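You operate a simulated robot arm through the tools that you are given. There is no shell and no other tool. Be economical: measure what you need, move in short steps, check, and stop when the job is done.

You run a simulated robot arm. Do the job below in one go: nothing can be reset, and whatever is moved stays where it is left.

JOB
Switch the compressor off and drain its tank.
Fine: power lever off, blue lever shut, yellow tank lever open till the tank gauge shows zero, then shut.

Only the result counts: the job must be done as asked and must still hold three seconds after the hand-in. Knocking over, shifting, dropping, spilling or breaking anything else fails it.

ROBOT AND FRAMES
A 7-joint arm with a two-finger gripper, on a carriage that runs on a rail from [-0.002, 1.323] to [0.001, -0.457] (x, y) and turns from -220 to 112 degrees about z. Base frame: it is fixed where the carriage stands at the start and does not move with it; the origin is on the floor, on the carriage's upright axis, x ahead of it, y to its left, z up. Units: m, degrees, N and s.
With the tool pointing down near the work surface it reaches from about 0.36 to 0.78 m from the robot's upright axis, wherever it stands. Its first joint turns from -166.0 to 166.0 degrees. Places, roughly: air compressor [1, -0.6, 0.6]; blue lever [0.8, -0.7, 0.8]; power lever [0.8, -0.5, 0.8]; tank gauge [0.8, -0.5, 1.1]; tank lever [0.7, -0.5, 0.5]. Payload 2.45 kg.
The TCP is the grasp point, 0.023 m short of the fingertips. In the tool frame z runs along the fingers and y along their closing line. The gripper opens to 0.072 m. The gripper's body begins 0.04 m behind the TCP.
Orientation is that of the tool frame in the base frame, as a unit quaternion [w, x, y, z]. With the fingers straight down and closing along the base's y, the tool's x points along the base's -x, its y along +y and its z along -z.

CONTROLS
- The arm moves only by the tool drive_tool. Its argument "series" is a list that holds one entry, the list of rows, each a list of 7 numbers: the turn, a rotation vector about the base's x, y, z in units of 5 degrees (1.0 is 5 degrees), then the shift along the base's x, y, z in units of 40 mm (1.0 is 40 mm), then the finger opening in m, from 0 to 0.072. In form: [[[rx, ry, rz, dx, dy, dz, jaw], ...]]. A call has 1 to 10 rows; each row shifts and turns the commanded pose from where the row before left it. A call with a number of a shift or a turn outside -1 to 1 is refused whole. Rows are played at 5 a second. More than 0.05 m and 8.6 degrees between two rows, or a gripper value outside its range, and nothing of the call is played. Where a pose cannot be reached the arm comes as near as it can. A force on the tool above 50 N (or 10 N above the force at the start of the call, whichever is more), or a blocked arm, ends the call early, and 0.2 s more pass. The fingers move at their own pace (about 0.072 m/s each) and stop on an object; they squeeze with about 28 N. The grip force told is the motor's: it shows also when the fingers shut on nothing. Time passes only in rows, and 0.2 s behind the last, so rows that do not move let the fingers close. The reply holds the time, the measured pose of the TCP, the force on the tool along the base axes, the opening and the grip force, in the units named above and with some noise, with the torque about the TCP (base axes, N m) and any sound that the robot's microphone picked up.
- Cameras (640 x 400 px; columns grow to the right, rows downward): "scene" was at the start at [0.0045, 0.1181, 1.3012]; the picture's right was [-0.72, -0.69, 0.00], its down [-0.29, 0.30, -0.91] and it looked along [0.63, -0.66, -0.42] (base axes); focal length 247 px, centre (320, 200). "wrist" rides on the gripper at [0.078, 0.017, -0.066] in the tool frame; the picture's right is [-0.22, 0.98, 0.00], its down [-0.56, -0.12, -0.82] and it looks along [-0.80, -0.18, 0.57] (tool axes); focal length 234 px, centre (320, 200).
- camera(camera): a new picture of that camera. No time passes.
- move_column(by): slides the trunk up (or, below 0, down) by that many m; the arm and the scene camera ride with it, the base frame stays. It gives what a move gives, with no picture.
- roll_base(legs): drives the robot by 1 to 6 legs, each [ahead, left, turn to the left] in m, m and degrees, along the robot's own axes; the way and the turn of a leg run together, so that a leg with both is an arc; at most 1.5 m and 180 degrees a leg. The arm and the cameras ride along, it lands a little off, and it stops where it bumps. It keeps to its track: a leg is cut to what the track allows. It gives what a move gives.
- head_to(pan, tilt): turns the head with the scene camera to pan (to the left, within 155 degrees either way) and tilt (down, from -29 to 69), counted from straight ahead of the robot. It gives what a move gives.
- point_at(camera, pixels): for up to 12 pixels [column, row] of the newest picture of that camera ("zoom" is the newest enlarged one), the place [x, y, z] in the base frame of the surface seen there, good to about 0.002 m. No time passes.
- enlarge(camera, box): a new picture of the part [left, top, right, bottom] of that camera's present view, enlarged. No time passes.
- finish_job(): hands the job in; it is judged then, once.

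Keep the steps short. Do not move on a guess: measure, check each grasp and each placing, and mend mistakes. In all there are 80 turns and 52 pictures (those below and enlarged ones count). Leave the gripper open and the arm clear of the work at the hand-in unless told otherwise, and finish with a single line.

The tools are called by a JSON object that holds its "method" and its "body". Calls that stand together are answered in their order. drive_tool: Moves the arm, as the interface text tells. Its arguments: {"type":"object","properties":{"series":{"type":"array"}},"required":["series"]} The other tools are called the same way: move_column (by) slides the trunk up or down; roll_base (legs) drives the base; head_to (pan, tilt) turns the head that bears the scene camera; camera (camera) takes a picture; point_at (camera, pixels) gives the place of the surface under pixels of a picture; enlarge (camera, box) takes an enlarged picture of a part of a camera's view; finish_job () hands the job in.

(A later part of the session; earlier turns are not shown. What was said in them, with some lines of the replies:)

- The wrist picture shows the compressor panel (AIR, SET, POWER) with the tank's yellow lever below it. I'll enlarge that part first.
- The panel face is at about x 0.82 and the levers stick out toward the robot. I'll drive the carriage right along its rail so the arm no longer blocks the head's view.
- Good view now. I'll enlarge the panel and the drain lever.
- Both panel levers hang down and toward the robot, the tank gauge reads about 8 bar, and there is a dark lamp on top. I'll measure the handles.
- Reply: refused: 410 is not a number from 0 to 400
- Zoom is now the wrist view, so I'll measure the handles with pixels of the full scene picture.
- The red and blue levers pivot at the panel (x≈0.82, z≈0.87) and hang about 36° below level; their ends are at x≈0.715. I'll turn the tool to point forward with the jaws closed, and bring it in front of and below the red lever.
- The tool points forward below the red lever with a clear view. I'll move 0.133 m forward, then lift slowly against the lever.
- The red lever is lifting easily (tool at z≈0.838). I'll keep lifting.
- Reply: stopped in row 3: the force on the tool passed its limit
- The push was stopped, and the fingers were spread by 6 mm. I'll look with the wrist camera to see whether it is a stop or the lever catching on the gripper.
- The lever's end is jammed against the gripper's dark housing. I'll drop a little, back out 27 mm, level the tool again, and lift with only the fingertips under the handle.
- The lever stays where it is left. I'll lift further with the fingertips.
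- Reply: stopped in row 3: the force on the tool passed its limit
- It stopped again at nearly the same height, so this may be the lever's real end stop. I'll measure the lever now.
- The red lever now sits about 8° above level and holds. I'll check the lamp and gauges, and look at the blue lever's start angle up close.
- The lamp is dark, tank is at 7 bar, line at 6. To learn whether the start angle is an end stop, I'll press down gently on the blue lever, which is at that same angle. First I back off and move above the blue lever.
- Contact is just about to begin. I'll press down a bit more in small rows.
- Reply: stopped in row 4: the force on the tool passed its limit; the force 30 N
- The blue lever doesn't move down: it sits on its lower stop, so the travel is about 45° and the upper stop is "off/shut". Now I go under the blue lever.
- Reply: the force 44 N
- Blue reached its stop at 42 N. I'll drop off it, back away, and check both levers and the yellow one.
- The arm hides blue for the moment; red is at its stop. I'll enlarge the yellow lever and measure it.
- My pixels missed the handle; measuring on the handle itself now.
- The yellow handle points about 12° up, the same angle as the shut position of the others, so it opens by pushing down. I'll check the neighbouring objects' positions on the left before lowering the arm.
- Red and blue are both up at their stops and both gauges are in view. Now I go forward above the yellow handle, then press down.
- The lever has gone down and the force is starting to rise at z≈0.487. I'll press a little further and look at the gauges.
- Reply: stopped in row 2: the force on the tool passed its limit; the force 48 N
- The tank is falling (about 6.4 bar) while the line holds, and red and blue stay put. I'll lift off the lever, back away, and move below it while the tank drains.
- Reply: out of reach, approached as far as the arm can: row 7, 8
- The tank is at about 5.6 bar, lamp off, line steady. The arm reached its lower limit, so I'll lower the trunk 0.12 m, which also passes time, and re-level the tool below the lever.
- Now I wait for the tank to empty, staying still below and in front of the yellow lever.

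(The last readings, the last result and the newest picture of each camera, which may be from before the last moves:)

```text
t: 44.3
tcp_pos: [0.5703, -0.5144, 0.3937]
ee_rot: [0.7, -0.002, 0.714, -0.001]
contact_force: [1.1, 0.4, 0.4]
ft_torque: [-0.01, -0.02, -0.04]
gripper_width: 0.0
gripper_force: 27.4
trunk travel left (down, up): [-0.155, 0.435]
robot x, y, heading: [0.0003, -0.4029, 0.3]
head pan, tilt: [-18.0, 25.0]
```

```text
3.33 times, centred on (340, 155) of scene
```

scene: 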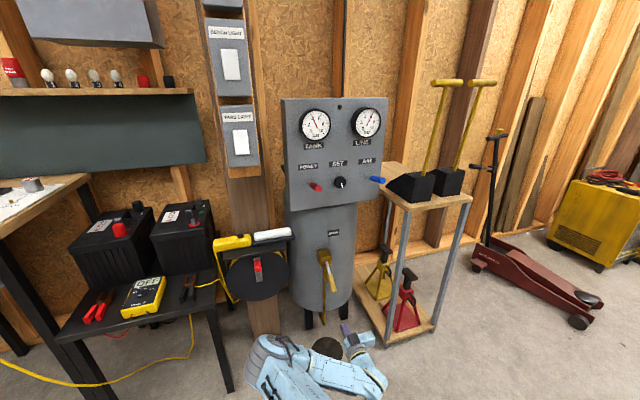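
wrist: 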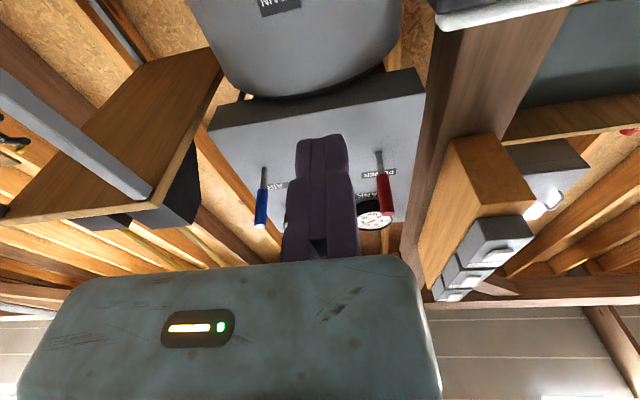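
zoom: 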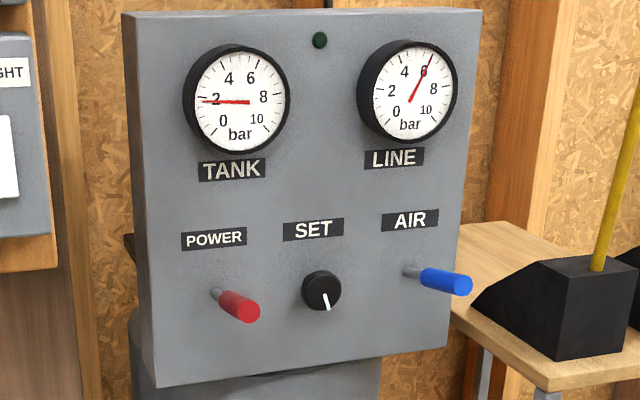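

The tank is at about 2 bar, line still 6, and the lamp stays off. I'll wait longer.

{"method": "drive_tool", "body": {"series": [[[0, 0, 0, 0, 0, 0, 0], [0, 0, 0, 0, 0, 0, 0], [0, 0, 0, 0, 0, 0, 0], [0, 0, 0, 0, 0, 0, 0], [0, 0, 0, 0, 0, 0, 0], [0, 0, 0, 0, 0, 0, 0], [0, 0, 0, 0, 0, 0, 0], [0, 0, 0, 0, 0, 0, 0], [0, 0, 0, 0, 0, 0, 0], [0, 0, 0, 0, 0, 0, 0]]]}}

{"method": "drive_tool", "body": {"series": [[[0, 0, 0, 0, 0, 0, 0], [0, 0, 0, 0, 0, 0, 0], [0, 0, 0, 0, 0, 0, 0], [0, 0, 0, 0, 0, 0, 0], [0, 0, 0, 0, 0, 0, 0], [0, 0, 0, 0, 0, 0, 0], [0, 0, 0, 0, 0, 0, 0], [0, 0, 0, 0, 0, 0, 0], [0, 0, 0, 0, 0, 0, 0], [0, 0, 0, 0, 0, 0, 0]]]}}

{"method": "drive_tool", "body": {"series": [[[0, 0, 0, 0, 0, 0, 0], [0, 0, 0, 0, 0, 0, 0], [0, 0, 0, 0, 0, 0, 0], [0, 0, 0, 0, 0, 0, 0], [0, 0, 0, 0, 0, 0, 0], [0, 0, 0, 0, 0, 0, 0], [0, 0, 0, 0, 0, 0, 0], [0, 0, 0, 0, 0, 0, 0], [0, 0, 0, 0, 0, 0, 0], [0, 0, 0, 0, 0, 0, 0]]]}}

{"method": "drive_tool", "body": {"series": [[[0, 0, 0, 0, 0, 0, 0], [0, 0, 0, 0, 0, 0, 0], [0, 0, 0, 0, 0, 0, 0], [0, 0, 0, 0, 0, 0, 0], [0, 0, 0, 0, 0, 0, 0], [0, 0, 0, 0, 0, 0, 0], [0, 0, 0, 0, 0, 0, 0], [0, 0, 0, 0, 0, 0, 0], [0, 0, 0, 0, 0, 0, 0], [0, 0, 0, 0, 0, 0, 0]]]}}

{"method": "enlarge", "body": {"camera": "scene", "box": [295, 95, 385, 155]}}

```text
t: 46.5
tcp_pos: [0.5696, -0.5131, 0.3935]
ee_rot: [0.7, -0.002, 0.714, -0.001]
contact_force: [-0.5, 0.0, -0.4]
ft_torque: [0.01, 0.0, 0.0]
gripper_width: 0.0
gripper_force: 29.1
trunk travel left (down, up): [-0.155, 0.435]
robot x, y, heading: [-0.0008, -0.4039, 0.1]
head pan, tilt: [-18.0, 25.0]
```

```text
t: 48.7
tcp_pos: [0.5697, -0.5132, 0.3941]
ee_rot: [0.701, -0.001, 0.714, -0.001]
contact_force: [0.0, -0.6, -0.7]
ft_torque: [0.0, 0.0, -0.01]
gripper_width: 0.0001
gripper_force: 27.8
trunk travel left (down, up): [-0.155, 0.435]
robot x, y, heading: [-0.0, -0.3986, 0.0]
head pan, tilt: [-18.0, 25.0]
```

```text
t: 50.9
tcp_pos: [0.5718, -0.5141, 0.3928]
ee_rot: [0.7, -0.002, 0.714, -0.001]
contact_force: [-1.3, -0.6, 0.7]
ft_torque: [-0.02, 0.0, 0.02]
gripper_width: 0.0003
gripper_force: 28.9
trunk travel left (down, up): [-0.155, 0.435]
robot x, y, heading: [-0.0015, -0.3985, 0.4]
head pan, tilt: [-18.0, 25.0]
```

```text
t: 53.1
tcp_pos: [0.571, -0.5138, 0.3931]
ee_rot: [0.701, -0.002, 0.714, -0.001]
contact_force: [0.3, 0.6, 0.8]
ft_torque: [0.01, 0.03, 0.01]
gripper_width: 0.0
gripper_force: 27.7
trunk travel left (down, up): [-0.155, 0.435]
robot x, y, heading: [0.0015, -0.4012, 0.1]
head pan, tilt: [-18.0, 25.0]
```

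```text
6.67 times, centred on (340, 125) of scene
```

zoom: 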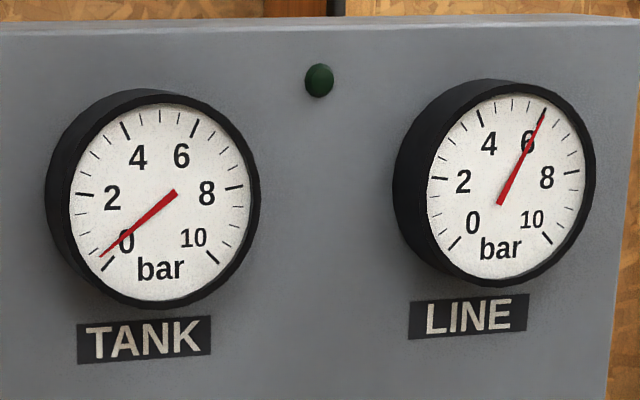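

The tank needle is just short of zero (about 0.2). A few more seconds.

{"method": "drive_tool", "body": {"series": [[[0, 0, 0, 0, 0, 0, 0], [0, 0, 0, 0, 0, 0, 0], [0, 0, 0, 0, 0, 0, 0], [0, 0, 0, 0, 0, 0, 0], [0, 0, 0, 0, 0, 0, 0], [0, 0, 0, 0, 0, 0, 0], [0, 0, 0, 0, 0, 0, 0], [0, 0, 0, 0, 0, 0, 0], [0, 0, 0, 0, 0, 0, 0], [0, 0, 0, 0, 0, 0, 0]]]}}

{"method": "drive_tool", "body": {"series": [[[0, 0, 0, 0, 0, 0, 0], [0, 0, 0, 0, 0, 0, 0], [0, 0, 0, 0, 0, 0, 0], [0, 0, 0, 0, 0, 0, 0], [0, 0, 0, 0, 0, 0, 0], [0, 0, 0, 0, 0, 0, 0], [0, 0, 0, 0, 0, 0, 0], [0, 0, 0, 0, 0, 0, 0], [0, 0, 0, 0, 0, 0, 0], [0, 0, 0, 0, 0, 0, 0]]]}}

{"method": "drive_tool", "body": {"series": [[[0, 0, 0, 0, 0, 0, 0], [0, 0, 0, 0, 0, 0, 0], [0, 0, 0, 0, 0, 0, 0], [0, 0, 0, 0, 0, 0, 0], [0, 0, 0, 0, 0, 0, 0], [0, 0, 0, 0, 0, 0, 0], [0, 0, 0, 0, 0, 0, 0], [0, 0, 0, 0, 0, 0, 0], [0, 0, 0, 0, 0, 0, 0], [0, 0, 0, 0, 0, 0, 0]]]}}

{"method": "enlarge", "body": {"camera": "scene", "box": [295, 95, 385, 155]}}

{"method": "enlarge", "body": {"camera": "scene", "box": [295, 230, 375, 350]}}

```text
t: 55.3
tcp_pos: [0.5709, -0.5141, 0.3935]
ee_rot: [0.7, -0.001, 0.714, -0.002]
contact_force: [0.1, 0.4, -0.2]
ft_torque: [0.0, 0.01, 0.01]
gripper_width: 0.0001
gripper_force: 29.4
trunk travel left (down, up): [-0.155, 0.435]
robot x, y, heading: [0.0024, -0.4018, 0.1]
head pan, tilt: [-18.0, 25.0]
```

```text
t: 57.5
tcp_pos: [0.5697, -0.5131, 0.3936]
ee_rot: [0.701, -0.002, 0.714, 0.0]
contact_force: [-0.2, -0.3, -0.3]
ft_torque: [0.01, -0.02, -0.01]
gripper_width: 0.0
gripper_force: 28.6
trunk travel left (down, up): [-0.155, 0.435]
robot x, y, heading: [0.0036, -0.4041, 0.2]
head pan, tilt: [-18.0, 25.0]
```

```text
t: 59.7
tcp_pos: [0.5703, -0.5133, 0.3935]
ee_rot: [0.7, -0.001, 0.714, -0.001]
contact_force: [0.0, 0.6, -0.5]
ft_torque: [0.0, -0.01, 0.02]
gripper_width: 0.0
gripper_force: 28.2
trunk travel left (down, up): [-0.155, 0.435]
robot x, y, heading: [0.0023, -0.4, 0.5]
head pan, tilt: [-18.0, 25.0]
```

```text
6.67 times, centred on (340, 125) of scene
```

zoom: 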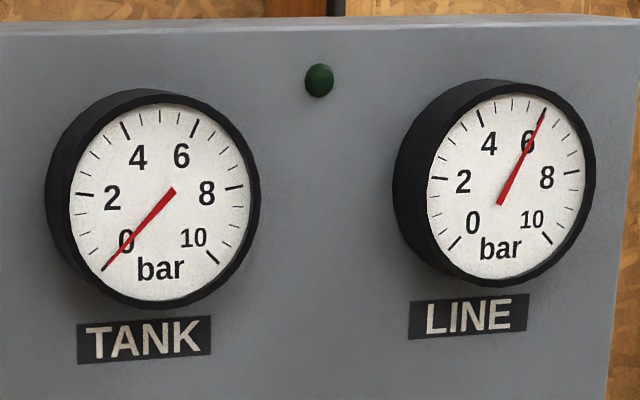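

```text
3.33 times, centred on (335, 290) of scene
```

zoom: 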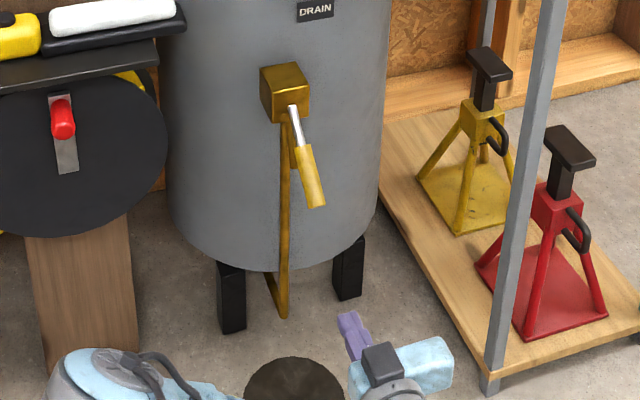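

The tank needle is on zero. I'll measure the lowered handle and then push it up from below.

{"method": "point_at", "body": {"camera": "zoom", "pixels": [[317, 203], [313, 185], [307, 160], [296, 120]]}}

{"method": "drive_tool", "body": {"series": [[[0, -0.2, 0, 0.7, 0, 0, 0], [0, 0, 0, 0.7, 0, 0, 0], [0, 0, 0, 0.7, 0, 0, 0], [0, 0, 0, 0.7, 0, 0, 0], [0, 0, 0, 0.4, 0, 0, 0], [0, 0, 0, 0, 0, 0, 0]]]}}

```text
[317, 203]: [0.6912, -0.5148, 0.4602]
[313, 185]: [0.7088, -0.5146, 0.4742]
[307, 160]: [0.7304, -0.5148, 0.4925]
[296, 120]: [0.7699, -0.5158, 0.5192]
```

```text
t: 61.1
tcp_pos: [0.698, -0.5144, 0.393]
ee_rot: [0.706, -0.002, 0.708, -0.001]
contact_force: [1.2, 0.0, 0.3]
ft_torque: [0.0, 0.02, 0.02]
gripper_width: 0.0
gripper_force: 28.2
trunk travel left (down, up): [-0.155, 0.435]
robot x, y, heading: [-0.0008, -0.3994, 0.5]
head pan, tilt: [-18.0, 25.0]
```

I'm in place under the handle. Lift to z≈0.465, ease back 30 mm, then finish lifting to the stop.

{"method": "drive_tool", "body": {"series": [[[0, 0, 0, 0, 0, 0.45, 0], [0, 0, 0, 0, 0, 0.45, 0], [0, 0, 0, 0, 0, 0.45, 0], [0, 0, 0, 0, 0, 0.45, 0], [0, 0, 0, -0.8, 0, 0, 0], [0, 0, 0, 0, 0, 0, 0]]]}}

{"method": "drive_tool", "body": {"series": [[[0, 0, 0, 0, 0, 0.25, 0], [0, 0, 0, 0, 0, 0.25, 0], [0, 0, 0, 0, 0, 0.25, 0], [0, 0, 0, 0, 0, 0.25, 0], [0, 0, 0, 0, 0, 0.25, 0], [0, 0, 0, 0, 0, 0.2, 0]]]}}

{"method": "enlarge", "body": {"camera": "scene", "box": [295, 230, 375, 350]}}

```text
t: 62.5
tcp_pos: [0.6695, -0.515, 0.4661]
ee_rot: [0.707, -0.001, 0.708, -0.001]
contact_force: [-0.3, 0.1, -0.4]
ft_torque: [0.0, -0.02, 0.0]
gripper_width: 0.0001
gripper_force: 28.5
trunk travel left (down, up): [-0.155, 0.435]
robot x, y, heading: [0.0012, -0.399, 0.1]
head pan, tilt: [-18.0, 25.0]
```

```text
t: 63.9
tcp_pos: [0.6662, -0.5137, 0.5228]
ee_rot: [0.707, -0.002, 0.708, 0.0]
contact_force: [-0.9, -0.4, -0.3]
ft_torque: [0.03, 0.06, 0.04]
gripper_width: 0.0002
gripper_force: 28.7
trunk travel left (down, up): [-0.155, 0.435]
robot x, y, heading: [-0.0021, -0.4012, 0.3]
head pan, tilt: [-18.0, 25.0]
```

```text
3.33 times, centred on (335, 290) of scene
```

zoom: 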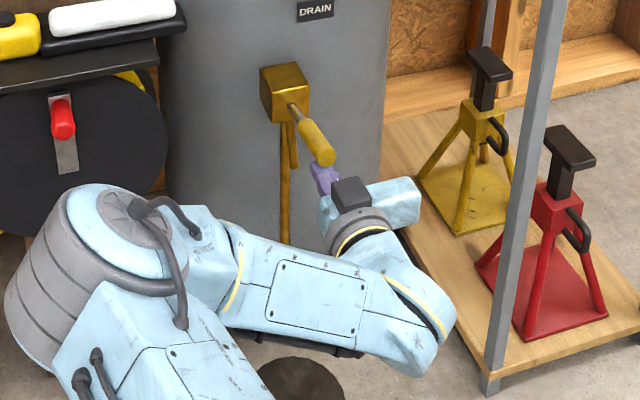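

No stop force yet, so I lift further until it resists.

{"method": "drive_tool", "body": {"series": [[[0, 0, 0, 0, 0, 0.15, 0], [0, 0, 0, 0, 0, 0.15, 0], [0, 0, 0, 0, 0, 0.15, 0], [0, 0, 0, 0, 0, 0.15, 0], [0, 0, 0, 0, 0, 0.15, 0]]]}}

{"method": "enlarge", "body": {"camera": "scene", "box": [295, 230, 375, 350]}}

```text
t: 64.8
tcp_pos: [0.6647, -0.5125, 0.5287]
ee_rot: [0.695, -0.002, 0.719, -0.002]
contact_force: [-5.9, 0.5, -16.6]
ft_torque: [-0.01, 0.33, 0.09]
gripper_width: 0.0
gripper_force: 27.9
trunk travel left (down, up): [-0.155, 0.435]
robot x, y, heading: [-0.0015, -0.4038, 0.3]
head pan, tilt: [-18.0, 25.0]
stopped in row 4: the force on the tool passed its limit (the readings are from after the stop); the commanded pose is now the measured one
```

```text
3.33 times, centred on (335, 290) of scene
```

zoom: 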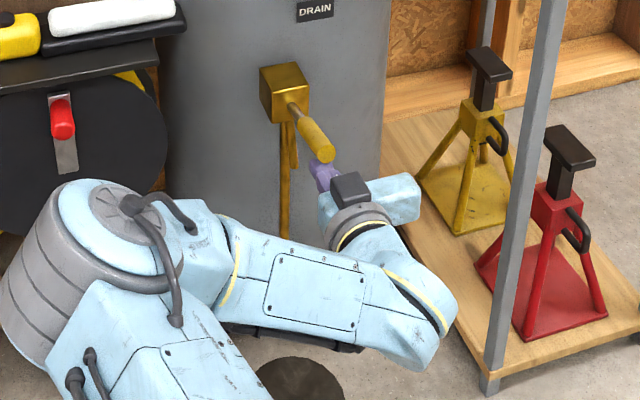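

The yellow lever is on its upper stop. I'll drop away, back out and open the gripper, then check everything.

{"method": "drive_tool", "body": {"series": [[[0, 0, 0, 0, 0, -0.5, 0], [0, 0, 0, -0.6, 0, -0.3, 0], [0, 0, 0, -0.8, 0, 0, 0], [0, 0, 0, -0.8, 0, 0, 0], [0, 0, 0, -0.8, 0, 0, 0], [0, 0, 0, 0, 0, 0, 0.07], [0, 0, 0, 0, 0, 0, 0.07], [0, 0, 0, 0, 0, 0, 0.07], [0, 0, 0, 0, 0, 0, 0.07]]]}}

{"method": "enlarge", "body": {"camera": "scene", "box": [280, 95, 400, 215]}}

{"method": "enlarge", "body": {"camera": "scene", "box": [295, 230, 375, 350]}}

{"method": "point_at", "body": {"camera": "zoom", "pixels": [[293, 108], [305, 128], [313, 140], [320, 150]]}}

{"method": "camera", "body": {"camera": "scene"}}

```text
t: 66.8
tcp_pos: [0.5448, -0.5128, 0.4996]
ee_rot: [0.699, -0.002, 0.716, -0.001]
contact_force: [-0.1, 0.3, 0.3]
ft_torque: [-0.01, -0.02, 0.04]
gripper_width: 0.07
gripper_force: 0.0
trunk travel left (down, up): [-0.155, 0.435]
robot x, y, heading: [-0.0002, -0.3975, 0.2]
head pan, tilt: [-18.0, 25.0]
```

```text
3.33 times, centred on (340, 155) of scene
```

zoom: 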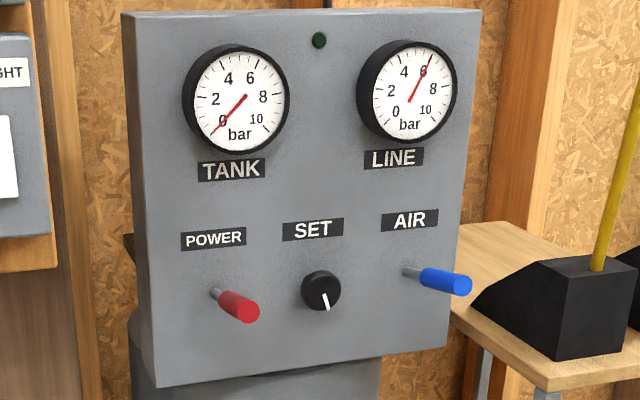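

```text
3.33 times, centred on (335, 290) of scene
```

zoom: 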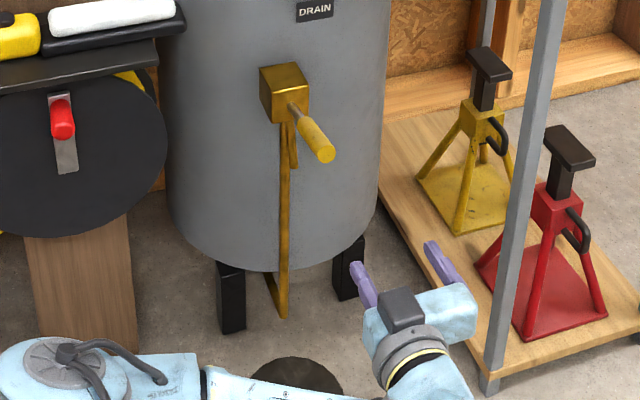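

```text
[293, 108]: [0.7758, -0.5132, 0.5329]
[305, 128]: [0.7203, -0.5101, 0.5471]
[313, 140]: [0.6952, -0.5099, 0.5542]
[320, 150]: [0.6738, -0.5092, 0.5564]
```

```text
10 pictures are left
```

scene: 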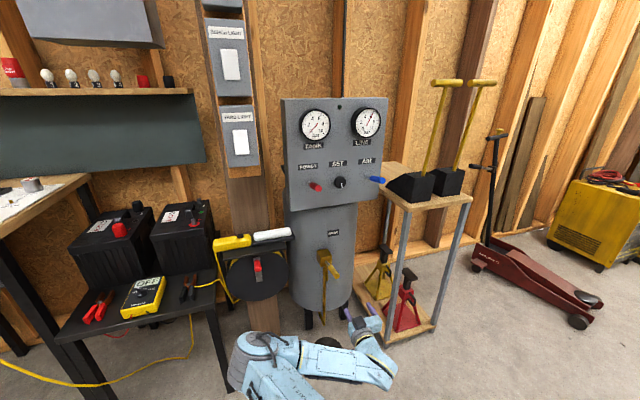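

Tank gauge is at zero. Red, blue and yellow are all on their upper (off/shut) stops, with yellow matching its starting position. The gripper is open and clear of the work, so I'm handing in.

{"method": "finish_job", "body": {}}

```text
The job is handed in.
```

The compressor is switched off, the blue air lever and the yellow tank lever are shut, and the tank gauge reads zero.
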